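You operate a simulated robot arm through the tools that you are given. There is no shell and no other tool. Be economical: measure what you need, move in short steps, check, and stop when the job is done.

You run a simulated robot arm. Do the job below in one go: nothing can be reset, and whatever is moved stays where it is left.

TASK
Set the controls near the top of the drawer cabinet. At the end: the white fixture button is switched on; the blue rocker is switched on; the green rig button is switched on; the grey rocker is switched on; the yellow rocker is switched on; whatever was shut is shut again. Leave all else as you found it, and nothing knocked over.

Only the result counts: the job must be done as asked and must still hold three seconds after the hand-in. Knocking over, shifting, dropping, spilling or breaking anything else fails it.

THE ROBOT
A 7-joint arm with a two-finger parallel gripper, fixed in place. Base frame: the origin is at the foot of the arm, x ahead of it, y to its left, z up. Lengths are in mm, angles in degrees, forces in N, time in s.
Its first joint turns from -66.0 to 66.0 degrees. Payload 1.57 kg.
The TCP is the grasp point between the finger pads, 30 mm short of the fingertips. In the tool frame z runs along the fingers and y along their closing line. Largest opening 110 mm; finger width 24, thickness 12; the body of the gripper, 48 by 112 mm, starts 78 mm behind the TCP.
Orientation is told as [roll, pitch, yaw] about the base's x, y, z axes, in that order, counted from this pose: with the fingers straight down and closing along the base's y, the tool's x points along the base's -x, its y along +y and its z along -z.

THE INTERFACE
- The arm moves only by the tool servo_tool. Its argument "series" is a list of rows, each a list of 7 numbers: the shift along the base's x, y, z in mm, then the turn, a rotation vector about the base's x, y, z in rad, then the finger opening in mm, from 0 to 110. In form: [[dx, dy, dz, ax, ay, az, grip], ...]. A call has 1 to 8 rows; each row shifts and turns the commanded pose from where the row before left it. Each row takes 0.2 s and may step no farther than 50 mm and 8.6 degrees from the row before; otherwise, or with a gripper value out of range, the whole call is refused. Where a pose cannot be reached the arm comes as near as it can. A force on the tool above 40 N (or 10 N above the force at the start of the call, whichever is more), or a blocked arm, ends the call early, and 0.2 s more pass. The fingers move at their own pace (about 108 mm/s each) and stop on an object; they squeeze with about 40 N. The grip force told is the motor's: it shows also when the fingers shut on nothing. Time passes only in rows, and 0.2 s behind the last, so rows that do not move let the fingers close. It gives the time, the measured TCP pose, the force on the tool (base axes), the opening and the grip force at its end, in the units of the frame above (readings bear some noise).
- Cameras (640 x 400 px; columns grow to the right, rows downward): "scene" is fixed at [156.9, -379.7, 1409.8]; the picture's right is [0.86, -0.50, 0.00], its down [-0.25, -0.43, -0.87] and it looks along [0.44, 0.75, -0.50] (base axes); focal length 257 px, centre (320, 200). "wrist" rides on the gripper at [-36, 0, -80] in the tool frame; the picture's right is [0.00, -1.00, 0.00], its down [0.97, 0.00, -0.24] and it looks along [0.24, 0.00, 0.97] (tool axes); focal length 218 px, centre (320, 200).
- grab_frame(camera): a new picture of that camera. No time passes.
- measure_at(camera, pixels): for up to 12 pixels [column, row] of the newest picture of that camera ("zoom" is the newest enlarged one), the place [x, y, z] in the base frame of the surface seen there, good to about 2 mm. No time passes.
- inspect(camera, box): a new picture of the part [left, top, right, bottom] of that camera's present view, enlarged. No time passes.
- finish_job(): hands the job in; it is judged then, once.

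Work in short steps. Measure before you move; look again where a grasp or a placing could have gone wrong, and mend it. You have 80 turns and 38 pictures in all, those below and enlarged ones among them. Open the gripper and draw the arm clear of the work before you hand the job in, unless the task says otherwise; then end with one line.

The tools are called after "Request:" as a command line: name --pt "numbers of a row" for each row, then --argument value for the rest, lists and objects as JSON in quotes. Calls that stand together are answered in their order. servo_tool: Moves the arm, as the interface text tells. Its arguments: {"type":"object","properties":{"series":{"type":"array","items":{"type":"array","items":{"type":"number"}}}},"required":["series"]} The other tools are called the same way: grab_frame (camera) takes a picture; measure_at (camera, pixels) gives the place of the surface under pixels of a picture; inspect (camera, box) takes an enlarged picture of a part of a camera's view; finish_job () hands the job in.

At the start:

```text
time_s: 0.0
position: [373.4, 17.0, 1247.7]
tcp_rot: [-0.1, -0.2, -0.1]
wrist_force: [0.1, -0.5, -1.2]
grip_width: 110.1
gripper_force: 0.1
```

scene: 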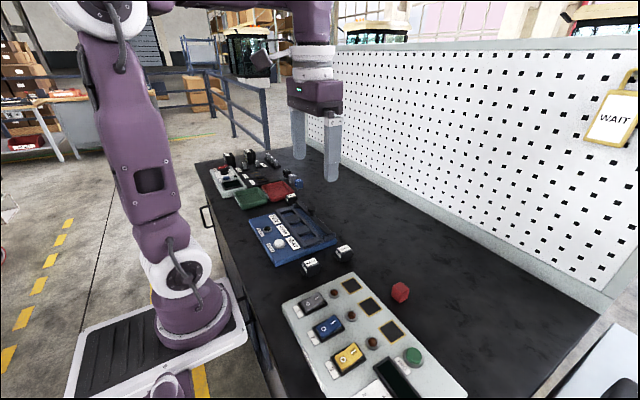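
wrist: 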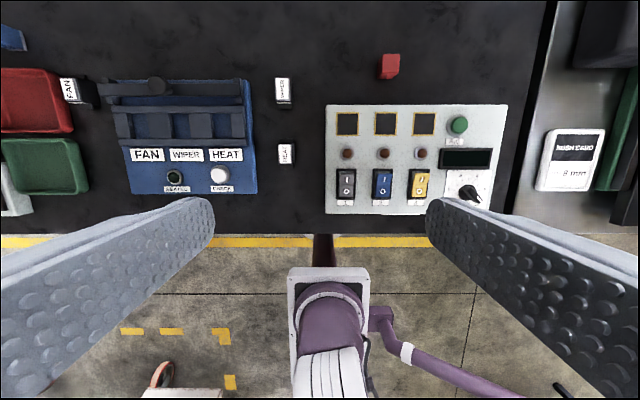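

The wrist view shows the white panel with three rockers (346,184), (382,184), (419,184), a green button (460,125), and a blue panel with a white button (220,174). I enlarge both panels and the scene view.

Request:
inspect --camera "wrist" --box '[310, 80, 530, 230]'

Request:
inspect --camera "wrist" --box '[90, 60, 310, 210]'

Request:
inspect --camera "scene" --box '[230, 180, 480, 400]'

```text
2.67 times, centred on (420, 155) of wrist
```

zoom: 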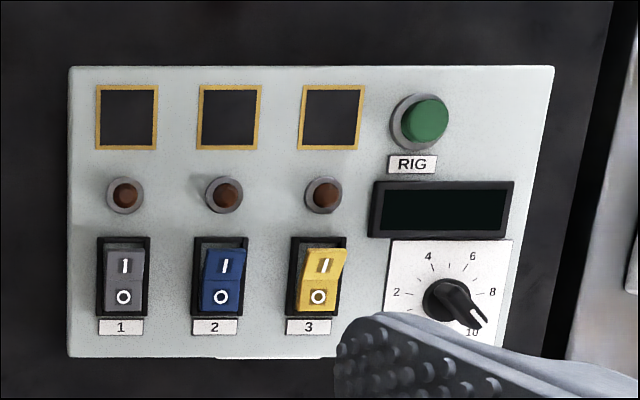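

```text
2.67 times, centred on (200, 135) of wrist
```

zoom: 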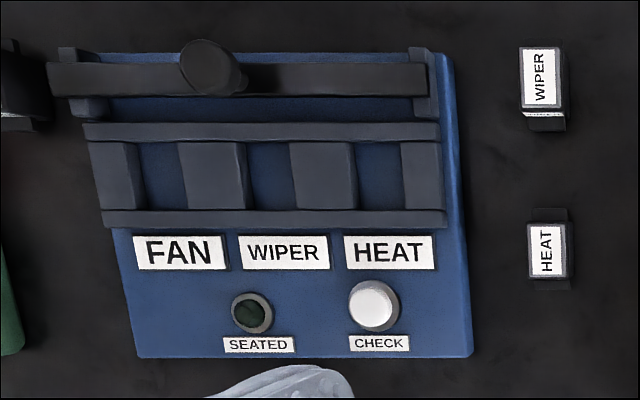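

```text
1.82 times, centred on (355, 290) of scene
```

zoom: 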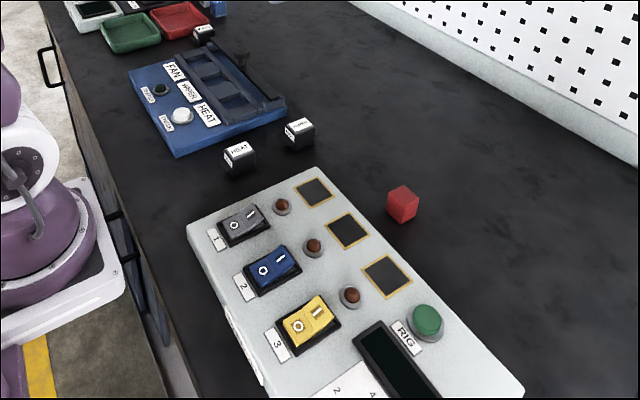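

Blue and yellow look raised at the I end; grey looks flatter. I measure heights on rockers, buttons and panels.

Request:
measure_at --camera "wrist" --pixels '[[346.5, 175.5], [346, 185], [346, 193.5], [385, 176], [382.5, 193], [422, 177], [419, 193], [460, 125], [440, 120], [219.5, 173.6], [200, 178], [400, 150]]'

Request:
measure_at --camera "zoom" --pixels '[[255, 212], [243, 220], [231, 228], [284, 256], [261, 272], [321, 308], [296, 328], [428, 318], [182, 114], [278, 209], [200, 240], [240, 160]]'

Request:
inspect --camera "scene" --box '[290, 270, 390, 380]'

```text
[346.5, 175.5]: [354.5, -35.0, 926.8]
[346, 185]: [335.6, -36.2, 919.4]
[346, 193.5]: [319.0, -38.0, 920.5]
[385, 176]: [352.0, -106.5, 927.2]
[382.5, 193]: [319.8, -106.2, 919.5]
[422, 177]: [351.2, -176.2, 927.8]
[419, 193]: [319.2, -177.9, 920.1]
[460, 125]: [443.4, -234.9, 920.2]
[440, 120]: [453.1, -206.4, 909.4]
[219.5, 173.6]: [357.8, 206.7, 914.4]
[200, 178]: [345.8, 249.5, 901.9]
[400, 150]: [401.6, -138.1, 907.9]
```

```text
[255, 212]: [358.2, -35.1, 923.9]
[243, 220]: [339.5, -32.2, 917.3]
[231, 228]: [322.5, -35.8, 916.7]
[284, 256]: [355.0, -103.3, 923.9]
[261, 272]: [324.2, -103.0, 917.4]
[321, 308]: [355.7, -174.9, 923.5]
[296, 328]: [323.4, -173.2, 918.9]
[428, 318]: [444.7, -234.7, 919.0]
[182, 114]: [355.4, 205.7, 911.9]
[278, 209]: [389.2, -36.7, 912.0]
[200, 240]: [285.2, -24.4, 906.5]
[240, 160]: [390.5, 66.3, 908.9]
```

```text
3.64 times, centred on (340, 325) of scene
```

zoom: 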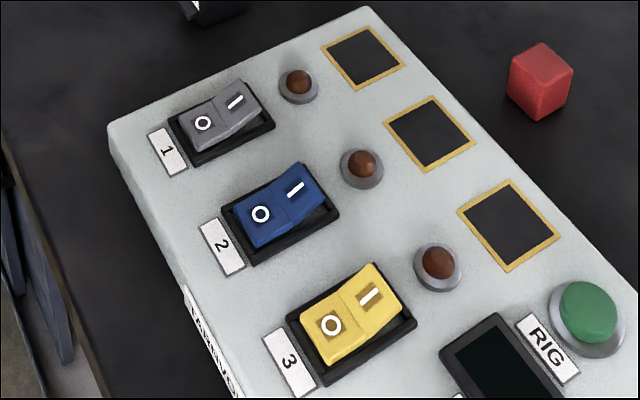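

All three rockers are off (I ends raised at x≈355, z≈926; O ends at ≈918); grey y≈-35, blue ≈-105, yellow ≈-175. I close the gripper and descend above the grey I end, tip well above the panel.

Request:
servo_tool --pt "-3 -6.5 -33 0 0 0 0" --pt "-3 -6.5 -33 0 0 0 0" --pt "-3 -6.5 -33 0 0 0 0" --pt "-3 -6.5 -33 0 0 0 0" --pt "-3 -6.5 -33 0 0 0 0" --pt "-3 -6.5 -33 0 0 0 0" --pt "-3 -6.5 -33 0 0 0 0" --pt "-1 -6.5 -33 0 0 0 0"

Request:
grab_frame --camera "wrist"

Request:
grab_frame --camera "scene"

```text
time_s: 1.8
position: [353.7, -35.4, 983.9]
tcp_rot: [-0.2, -0.1, -0.1]
wrist_force: [0.0, -0.4, -0.4]
grip_width: 0.1
gripper_force: 20.9
```

```text
31 pictures are left
```

wrist: 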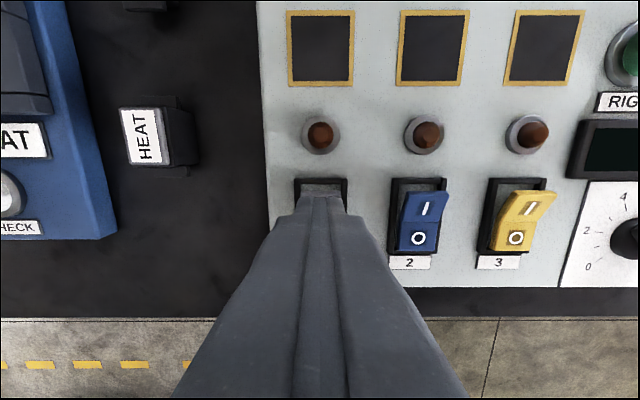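

```text
30 pictures are left
```

scene: 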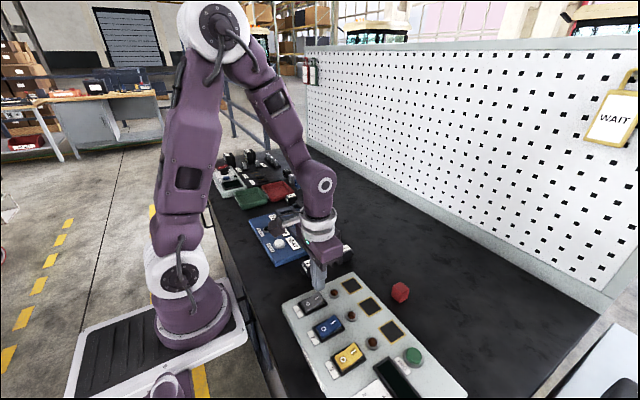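

The closer wrist view shows blue and yellow rockers clearly; I measure their ends, bezels and the panel for exact targets.

Request:
measure_at --camera "wrist" --pixels '[[428, 195], [426, 205], [421, 222], [416, 248], [420, 183], [534, 195], [529, 205], [512, 247], [516, 183], [400, 165], [340, 183], [335, 190]]'

```text
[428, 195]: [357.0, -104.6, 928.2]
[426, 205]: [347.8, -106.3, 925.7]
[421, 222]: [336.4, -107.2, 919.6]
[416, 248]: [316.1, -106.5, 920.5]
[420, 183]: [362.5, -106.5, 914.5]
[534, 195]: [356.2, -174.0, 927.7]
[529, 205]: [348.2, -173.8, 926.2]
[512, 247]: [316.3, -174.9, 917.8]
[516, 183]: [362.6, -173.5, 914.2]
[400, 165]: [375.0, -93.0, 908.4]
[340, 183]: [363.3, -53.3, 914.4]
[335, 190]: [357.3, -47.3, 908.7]
```

Pivot is x≈337, I end x≈358 at z 928, bezel z≈914.5. I press grey at x=351 with the tip going to about z=919 in small steps.

Request:
servo_tool --pt "-2.5 0 -15 0 0 0 0" --pt "0 0 -8 0 0 0 0" --pt "0 0 -3 0 0 0 0" --pt "0 0 -3 0 0 0 0" --pt "0 0 -3 0 0 0 0" --pt "0 0 -2 0 0 0 0" --pt "0 0 -1 0 0 0 0"

```text
time_s: 3.4
position: [348.6, -35.9, 950.0]
tcp_rot: [-0.1, -0.1, 0.0]
wrist_force: [-0.1, 1.8, 9.8]
grip_width: 0.0
gripper_force: 21.0
```

Contact force is 9.8 N with the tip at about 920; I press 2 mm further then lift to look.

Request:
servo_tool --pt "0 0 -1 0 0 0 0" --pt "0 0 -1 0 0 0 0" --pt "0 0 10 0 0 0 0" --pt "0 0 30 0 0 0 0" --pt "0 -30 0 0 0 0 0" --pt "0 -40 0 0 0 0 0"

Request:
grab_frame --camera "wrist"

Request:
inspect --camera "scene" --box '[290, 270, 390, 380]'

```text
time_s: 3.9
position: [349.3, -36.5, 948.9]
tcp_rot: [-0.1, -0.2, -0.1]
wrist_force: [0.1, 0.4, 10.8]
grip_width: 0.3
gripper_force: 21.6
stopped in row 2: the force on the tool passed its limit (the readings are from after the stop); the commanded pose is now the measured one
```

```text
29 pictures are left
```

wrist: 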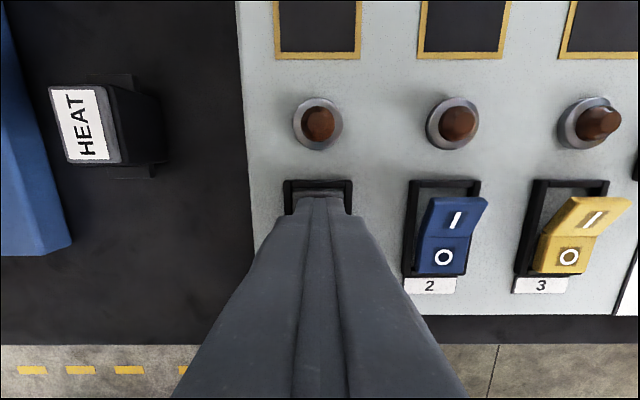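

```text
3.64 times, centred on (340, 325) of scene
```

zoom: 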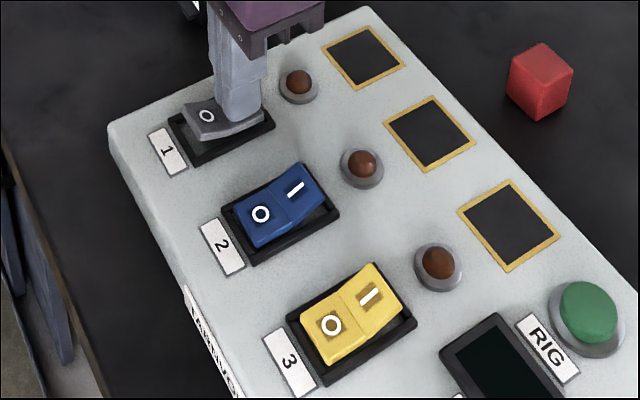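

Force passed 40 N at the hard stop, and the O end has risen, so grey flipped. I lift and move over blue.

Request:
servo_tool --pt "0 0 20 0 0 0 0" --pt "0 0 15 0 0 0 0" --pt "1 -30 0 0 0 0 0" --pt "0 -39 0 0 0 0 0" --pt "0 0 0 0 0 0 0"

Request:
inspect --camera "scene" --box '[290, 270, 390, 380]'

```text
time_s: 5.1
position: [351.1, -107.3, 982.1]
tcp_rot: [-0.1, -0.1, -0.2]
wrist_force: [-0.5, 0.1, 0.4]
grip_width: 0.0
gripper_force: 21.0
```

```text
3.64 times, centred on (340, 325) of scene
```

zoom: 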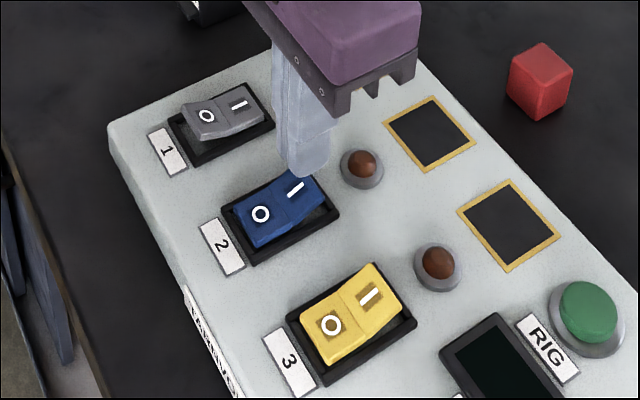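

Grey stays on (I end down). Now blue, the same press, then lift.

Request:
servo_tool --pt "0 0 -16 0 0 0 0" --pt "0 1 -7 0 0 0 0" --pt "0 0 -3 0 0 0 0" --pt "0 0 -3 0 0 0 0" --pt "0 0 -3 0 0 0 0" --pt "0 0 -2 0 0 0 0" --pt "0 0 -1 0 0 0 0" --pt "0 0 -1 0 0 0 0"

Request:
servo_tool --pt "0 0 20 0 0 0 0" --pt "0 0 15 0 0 0 0" --pt "0 -30 0 0 0 0 0" --pt "0 -39 0 0 0 0 0" --pt "0 0 0 0 0 0 0"

Request:
inspect --camera "scene" --box '[290, 270, 390, 380]'

```text
time_s: 6.9
position: [349.5, -104.5, 949.2]
tcp_rot: [-0.1, -0.3, 0.0]
wrist_force: [-0.1, 0.0, 2.1]
grip_width: 0.1
gripper_force: 21.0
stopped in row 8: the force on the tool passed its limit (the readings are from after the stop); the commanded pose is now the measured one
```

```text
time_s: 8.1
position: [349.5, -174.3, 982.2]
tcp_rot: [0.0, -0.3, -0.2]
wrist_force: [0.0, 0.1, -0.3]
grip_width: 0.0
gripper_force: 21.6
```

```text
3.64 times, centred on (340, 325) of scene
```

zoom: 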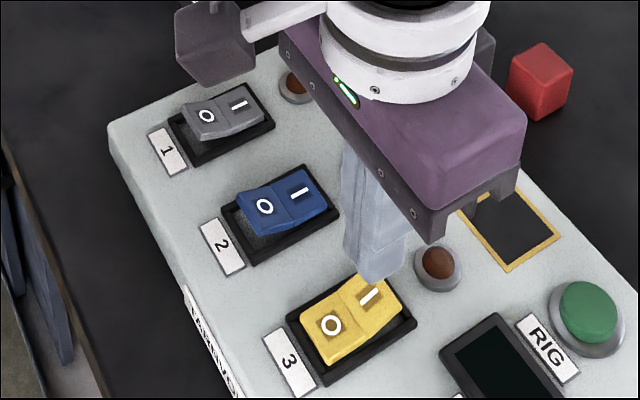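

Blue is on. Now yellow the same way, then lift high and head toward the green button (444,-235).

Request:
servo_tool --pt "1.5 0 -16 0 0 0 0" --pt "0 0 -7 0 0 0 0" --pt "0 0 -3 0 0 0 0" --pt "0 0 -3 0 0 0 0" --pt "0 0 -3 0 0 0 0" --pt "0 0 -2 0 0 0 0" --pt "0 0 -1 0 0 0 0" --pt "0 0 -1 0 0 0 0"

Request:
servo_tool --pt "0 0 25 0 0 0 0" --pt "0 0 20 0 0 0 0" --pt "31 -20 0 0 0 0 0" --pt "31 -20 0 0 0 0 0" --pt "31 -20 0 0 0 0 0" --pt "0 0 0 0 0 0 0"

Request:
grab_frame --camera "wrist"

Request:
inspect --camera "scene" --box '[290, 270, 480, 400]'

```text
time_s: 9.9
position: [352.2, -173.3, 948.8]
tcp_rot: [0.0, -0.3, 0.0]
wrist_force: [-0.5, 0.5, 0.7]
grip_width: 0.0
gripper_force: 21.3
```

```text
time_s: 11.3
position: [446.1, -233.7, 991.6]
tcp_rot: [-0.1, -0.4, -0.1]
wrist_force: [-0.1, 0.4, 0.5]
grip_width: 0.0
gripper_force: 21.8
```

```text
25 pictures are left
```

wrist: 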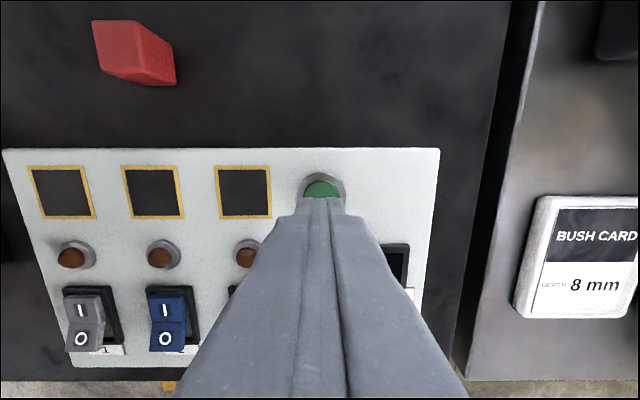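

```text
3.08 times, centred on (385, 335) of scene
```

zoom: 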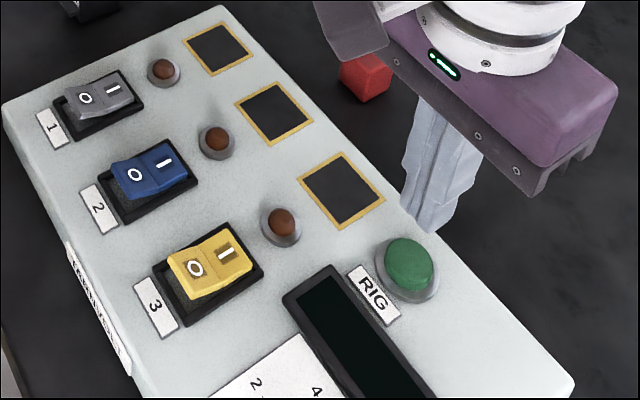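

All three rockers are on. I measure the green button and collar in this enlarged scene view.

Request:
measure_at --camera "zoom" --pixels '[[408, 258], [388, 262], [428, 262], [408, 242], [408, 284], [377, 265], [435, 285], [410, 297], [385, 285], [440, 310]]'

Request:
inspect --camera "scene" --box '[395, 335, 435, 375]'

```text
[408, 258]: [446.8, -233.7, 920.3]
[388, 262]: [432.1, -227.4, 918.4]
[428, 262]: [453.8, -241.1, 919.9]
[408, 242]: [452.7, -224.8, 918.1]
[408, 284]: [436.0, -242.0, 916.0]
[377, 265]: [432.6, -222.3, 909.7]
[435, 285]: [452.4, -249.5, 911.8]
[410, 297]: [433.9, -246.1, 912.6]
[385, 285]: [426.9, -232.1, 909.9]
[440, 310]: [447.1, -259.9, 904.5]
```

```text
10.00 times, centred on (415, 355) of scene
```

zoom: 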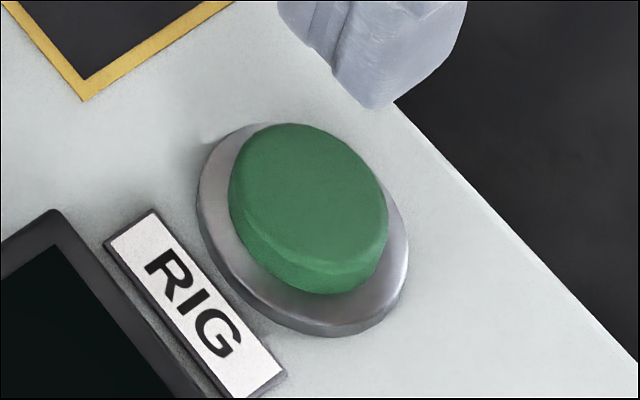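

Button top is z≈920, collar ≈911, centre ≈(444,-234.5). I descend to about 2 mm above and press in small steps.

Request:
servo_tool --pt "-2 -1 -22 0 0 0 0" --pt "0 0 -16 0 0 0 0" --pt "0 0 -2 0 0 0 0" --pt "0 0 -1.5 0 0 0 0" --pt "0 0 -1.5 0 0 0 0" --pt "0 0 -1.5 0 0 0 0"

```text
time_s: 12.7
position: [442.8, -234.7, 949.5]
tcp_rot: [-0.1, -0.2, -0.1]
wrist_force: [0.3, 1.0, 2.3]
grip_width: 0.0
gripper_force: 21.7
```

Light contact, 2.3 N. I keep pressing in 1.5 mm steps.

Request:
servo_tool --pt "0 0 -1.5 0 0 0 0" --pt "0 0 -1 0 0 0 0" --pt "0 0 -1 0 0 0 0"

Request:
inspect --camera "scene" --box '[290, 270, 480, 400]'

```text
time_s: 13.5
position: [442.9, -234.6, 946.4]
tcp_rot: [-0.1, -0.3, -0.1]
wrist_force: [-0.5, -1.0, 2.1]
grip_width: 0.2
gripper_force: 21.8
```

```text
3.08 times, centred on (385, 335) of scene
```

zoom: 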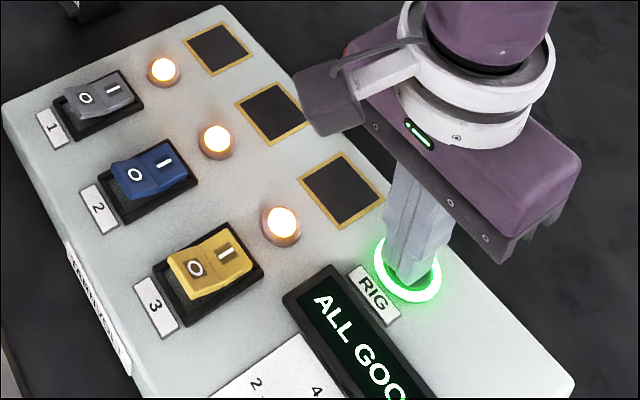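

The rig lit up: lamps on, display "ALL GOO…". I lift and check that it latches.

Request:
servo_tool --pt "0 0 20 0 0 0 0" --pt "0 0 40 0 0 0 0" --pt "-10 40 20 0 0 0 0" --pt "-10 40 0 0 0 0 0" --pt "-10 40 0 0 0 0 0" --pt "-10 40 0 0 0 0 0" --pt "-10 40 0 0 0 0 0" --pt "-10 40 0 0 0 0 0"

Request:
grab_frame --camera "scene"

Request:
grab_frame --camera "wrist"

```text
time_s: 15.3
position: [384.3, 5.9, 1026.9]
tcp_rot: [0.0, -0.3, -0.1]
wrist_force: [-1.2, -0.2, 0.5]
grip_width: 0.0
gripper_force: 21.8
```

```text
21 pictures are left
```

scene: 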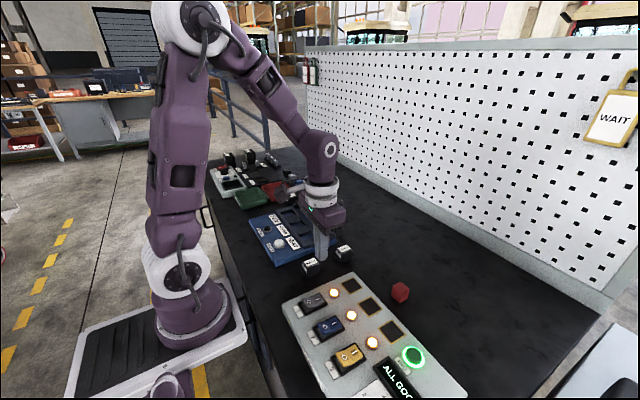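

```text
20 pictures are left
```

wrist: 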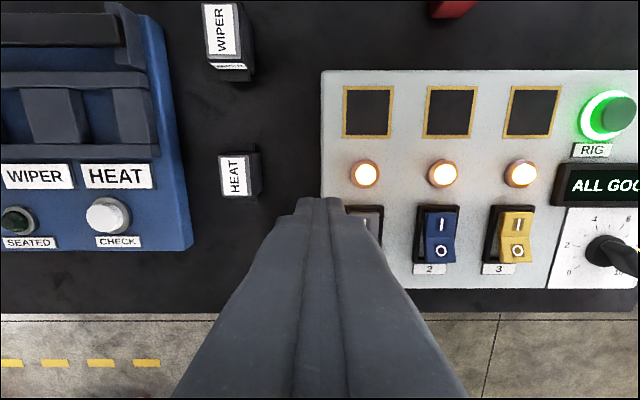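

Green stays lit. I measure the white CHECK button at (105,215) and surroundings.

Request:
measure_at --camera "wrist" --pixels '[[104, 213], [92, 214], [104, 202], [122, 214], [128, 214], [108, 236], [117, 178], [175, 220], [125, 125]]'

Request:
servo_tool --pt "-6 40 0 0 0 0 0" --pt "-6 40 0 0 0 0 0" --pt "-6 40 0 0 0 0 0" --pt "-6 40 0 0 0 0 0" --pt "-3 39 -20 0 0 0 0" --pt "0 0 -15 0 0 0 0" --pt "0 0 0 0 0 0 0"

Request:
inspect --camera "scene" --box '[240, 190, 340, 270]'

```text
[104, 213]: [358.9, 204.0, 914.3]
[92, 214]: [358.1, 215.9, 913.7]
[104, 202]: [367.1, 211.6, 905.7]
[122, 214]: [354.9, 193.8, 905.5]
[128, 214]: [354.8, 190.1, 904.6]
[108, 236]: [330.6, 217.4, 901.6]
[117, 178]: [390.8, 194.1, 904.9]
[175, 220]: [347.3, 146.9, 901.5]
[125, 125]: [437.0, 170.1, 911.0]
```

```text
time_s: 16.9
position: [353.1, 205.1, 989.3]
tcp_rot: [-0.1, -0.3, 0.0]
wrist_force: [-0.7, -0.6, -0.3]
grip_width: 0.0
gripper_force: 21.4
```

```text
5.00 times, centred on (290, 230) of scene
```

zoom: 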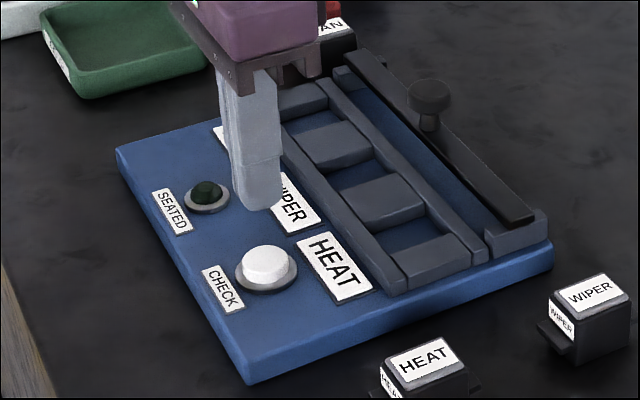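

White button centre ≈(357,206), top 914, collar ≈905. I descend and press in small steps.

Request:
servo_tool --pt "3 1 -25 0 0 0 0" --pt "0 0 -18 0 0 0 0" --pt "0 0 -2 0 0 0 0" --pt "0 0 -1.5 0 0 0 0" --pt "0 0 -1.5 0 0 0 0" --pt "0 0 -1.5 0 0 0 0"

Request:
inspect --camera "scene" --box '[240, 190, 340, 270]'

```text
time_s: 18.3
position: [358.6, 204.6, 940.5]
tcp_rot: [-0.1, -0.3, -0.1]
wrist_force: [-0.9, -1.0, 1.0]
grip_width: 0.1
gripper_force: 21.1
```

```text
5.00 times, centred on (290, 230) of scene
```

zoom: 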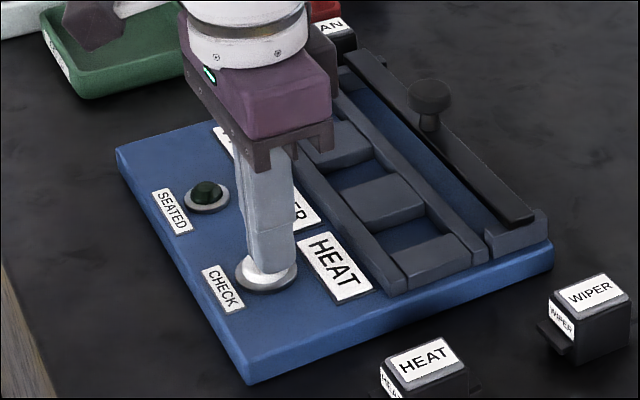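

The cap is pressed a little but no light shows yet; I go down another 2 mm.

Request:
servo_tool --pt "0 0 -1 0 0 0 0" --pt "0 0 -1 0 0 0 0"

Request:
inspect --camera "scene" --box '[240, 190, 340, 270]'

```text
time_s: 18.9
position: [358.2, 205.7, 937.4]
tcp_rot: [-0.1, -0.3, 0.0]
wrist_force: [0.6, -0.2, 2.9]
grip_width: 0.0
gripper_force: 20.9
```

```text
5.00 times, centred on (290, 230) of scene
```

zoom: 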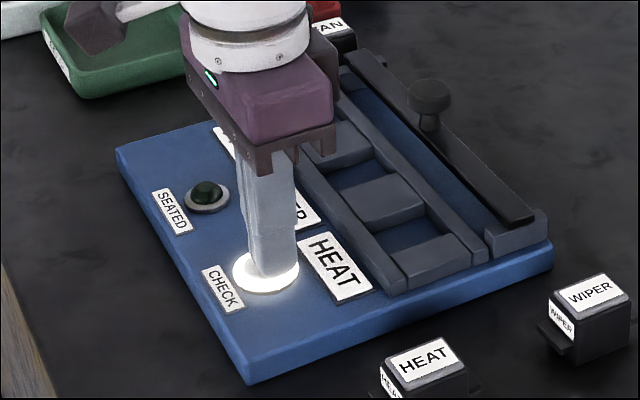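

The white button's ring is lit. I lift clear, open the gripper high up, and check.

Request:
servo_tool --pt "0 0 20 0 0 0 0" --pt "0 0 40 0 0 0 0" --pt "0 -20 45 0 0 0 0" --pt "0 -40 45 0 0 0 0" --pt "0 -40 45 0 0 0 50" --pt "0 -40 45 0 0 0 110" --pt "0 -40 40 0 0 0 110" --pt "0 0 0 0 0 0 110"

Request:
grab_frame --camera "scene"

Request:
grab_frame --camera "wrist"

```text
refused: row 4 steps farther than a row can; nothing moved
```

```text
16 pictures are left
```

scene: 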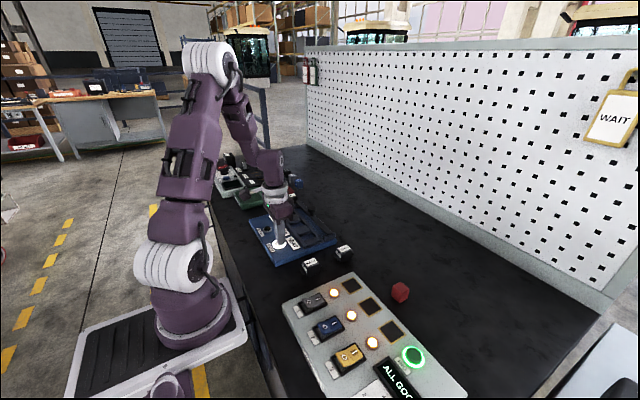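

```text
15 pictures are left
```

wrist: 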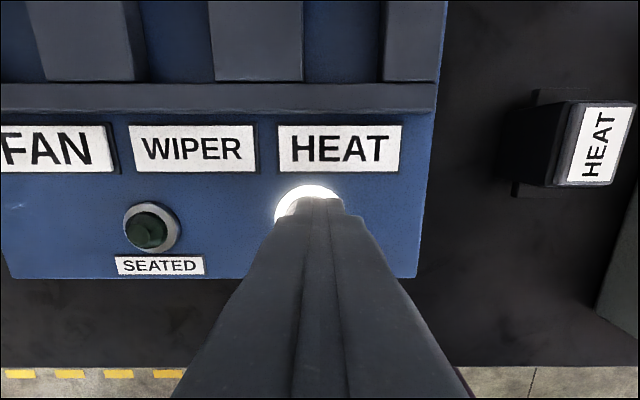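

The move was refused for step size; I repeat it with smaller steps.

Request:
servo_tool --pt "0 0 20 0 0 0 0" --pt "0 0 40 0 0 0 0" --pt "0 0 45 0 0 0 0" --pt "0 -20 40 0 0 0 0" --pt "0 -20 40 0 0 0 50" --pt "0 -20 40 0 0 0 110" --pt "0 -20 40 0 0 0 110" --pt "0 -20 20 0 0 0 110"

Request:
grab_frame --camera "scene"

Request:
grab_frame --camera "wrist"

```text
time_s: 20.7
position: [358.0, 100.5, 1222.5]
tcp_rot: [-0.1, -0.3, 0.0]
wrist_force: [-1.2, 0.4, 0.2]
grip_width: 109.9
gripper_force: 0.0
```

```text
14 pictures are left
```

scene: 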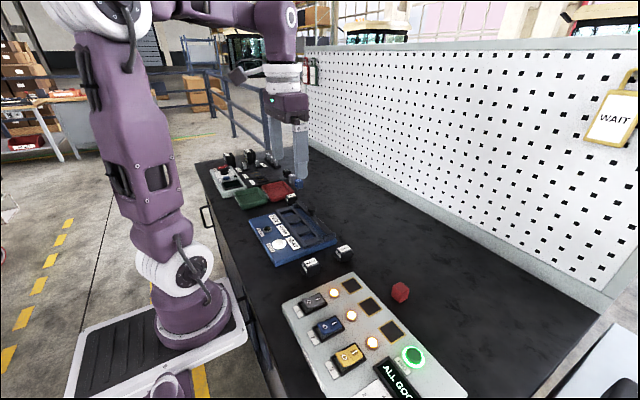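

```text
13 pictures are left
```

wrist: 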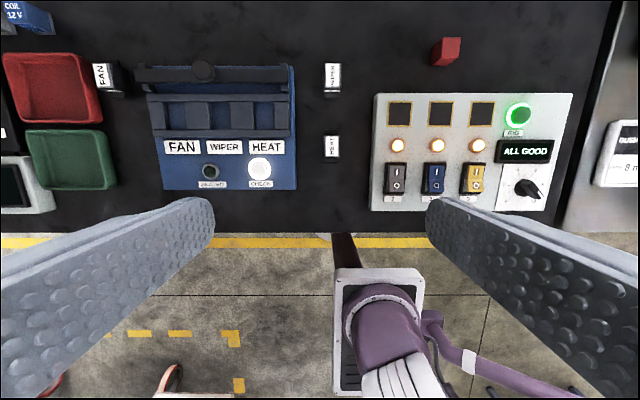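

The rig panel is all on with "ALL GOOD"; I confirm that the white button is still lit.

Request:
inspect --camera "wrist" --box '[130, 50, 350, 200]'

```text
2.67 times, centred on (240, 125) of wrist
```

zoom: 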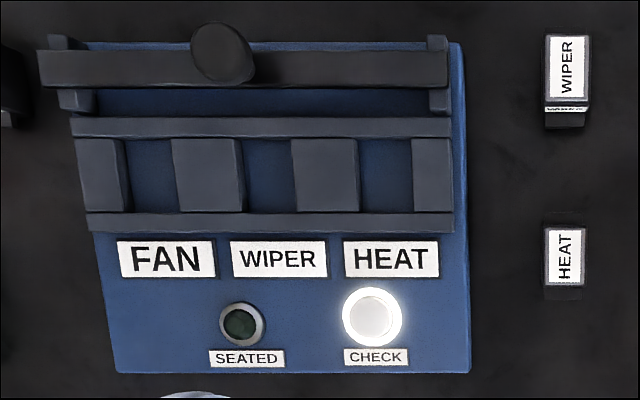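

The white button is latched and lit, and nothing else has moved. I hand the job in.

Request:
finish_job

```text
The job is handed in.
```

All five controls are switched on: the grey, blue and yellow rockers, the green rig button and the white fixture button. I opened and shut nothing, nothing else was moved, and the arm is clear with the gripper open.
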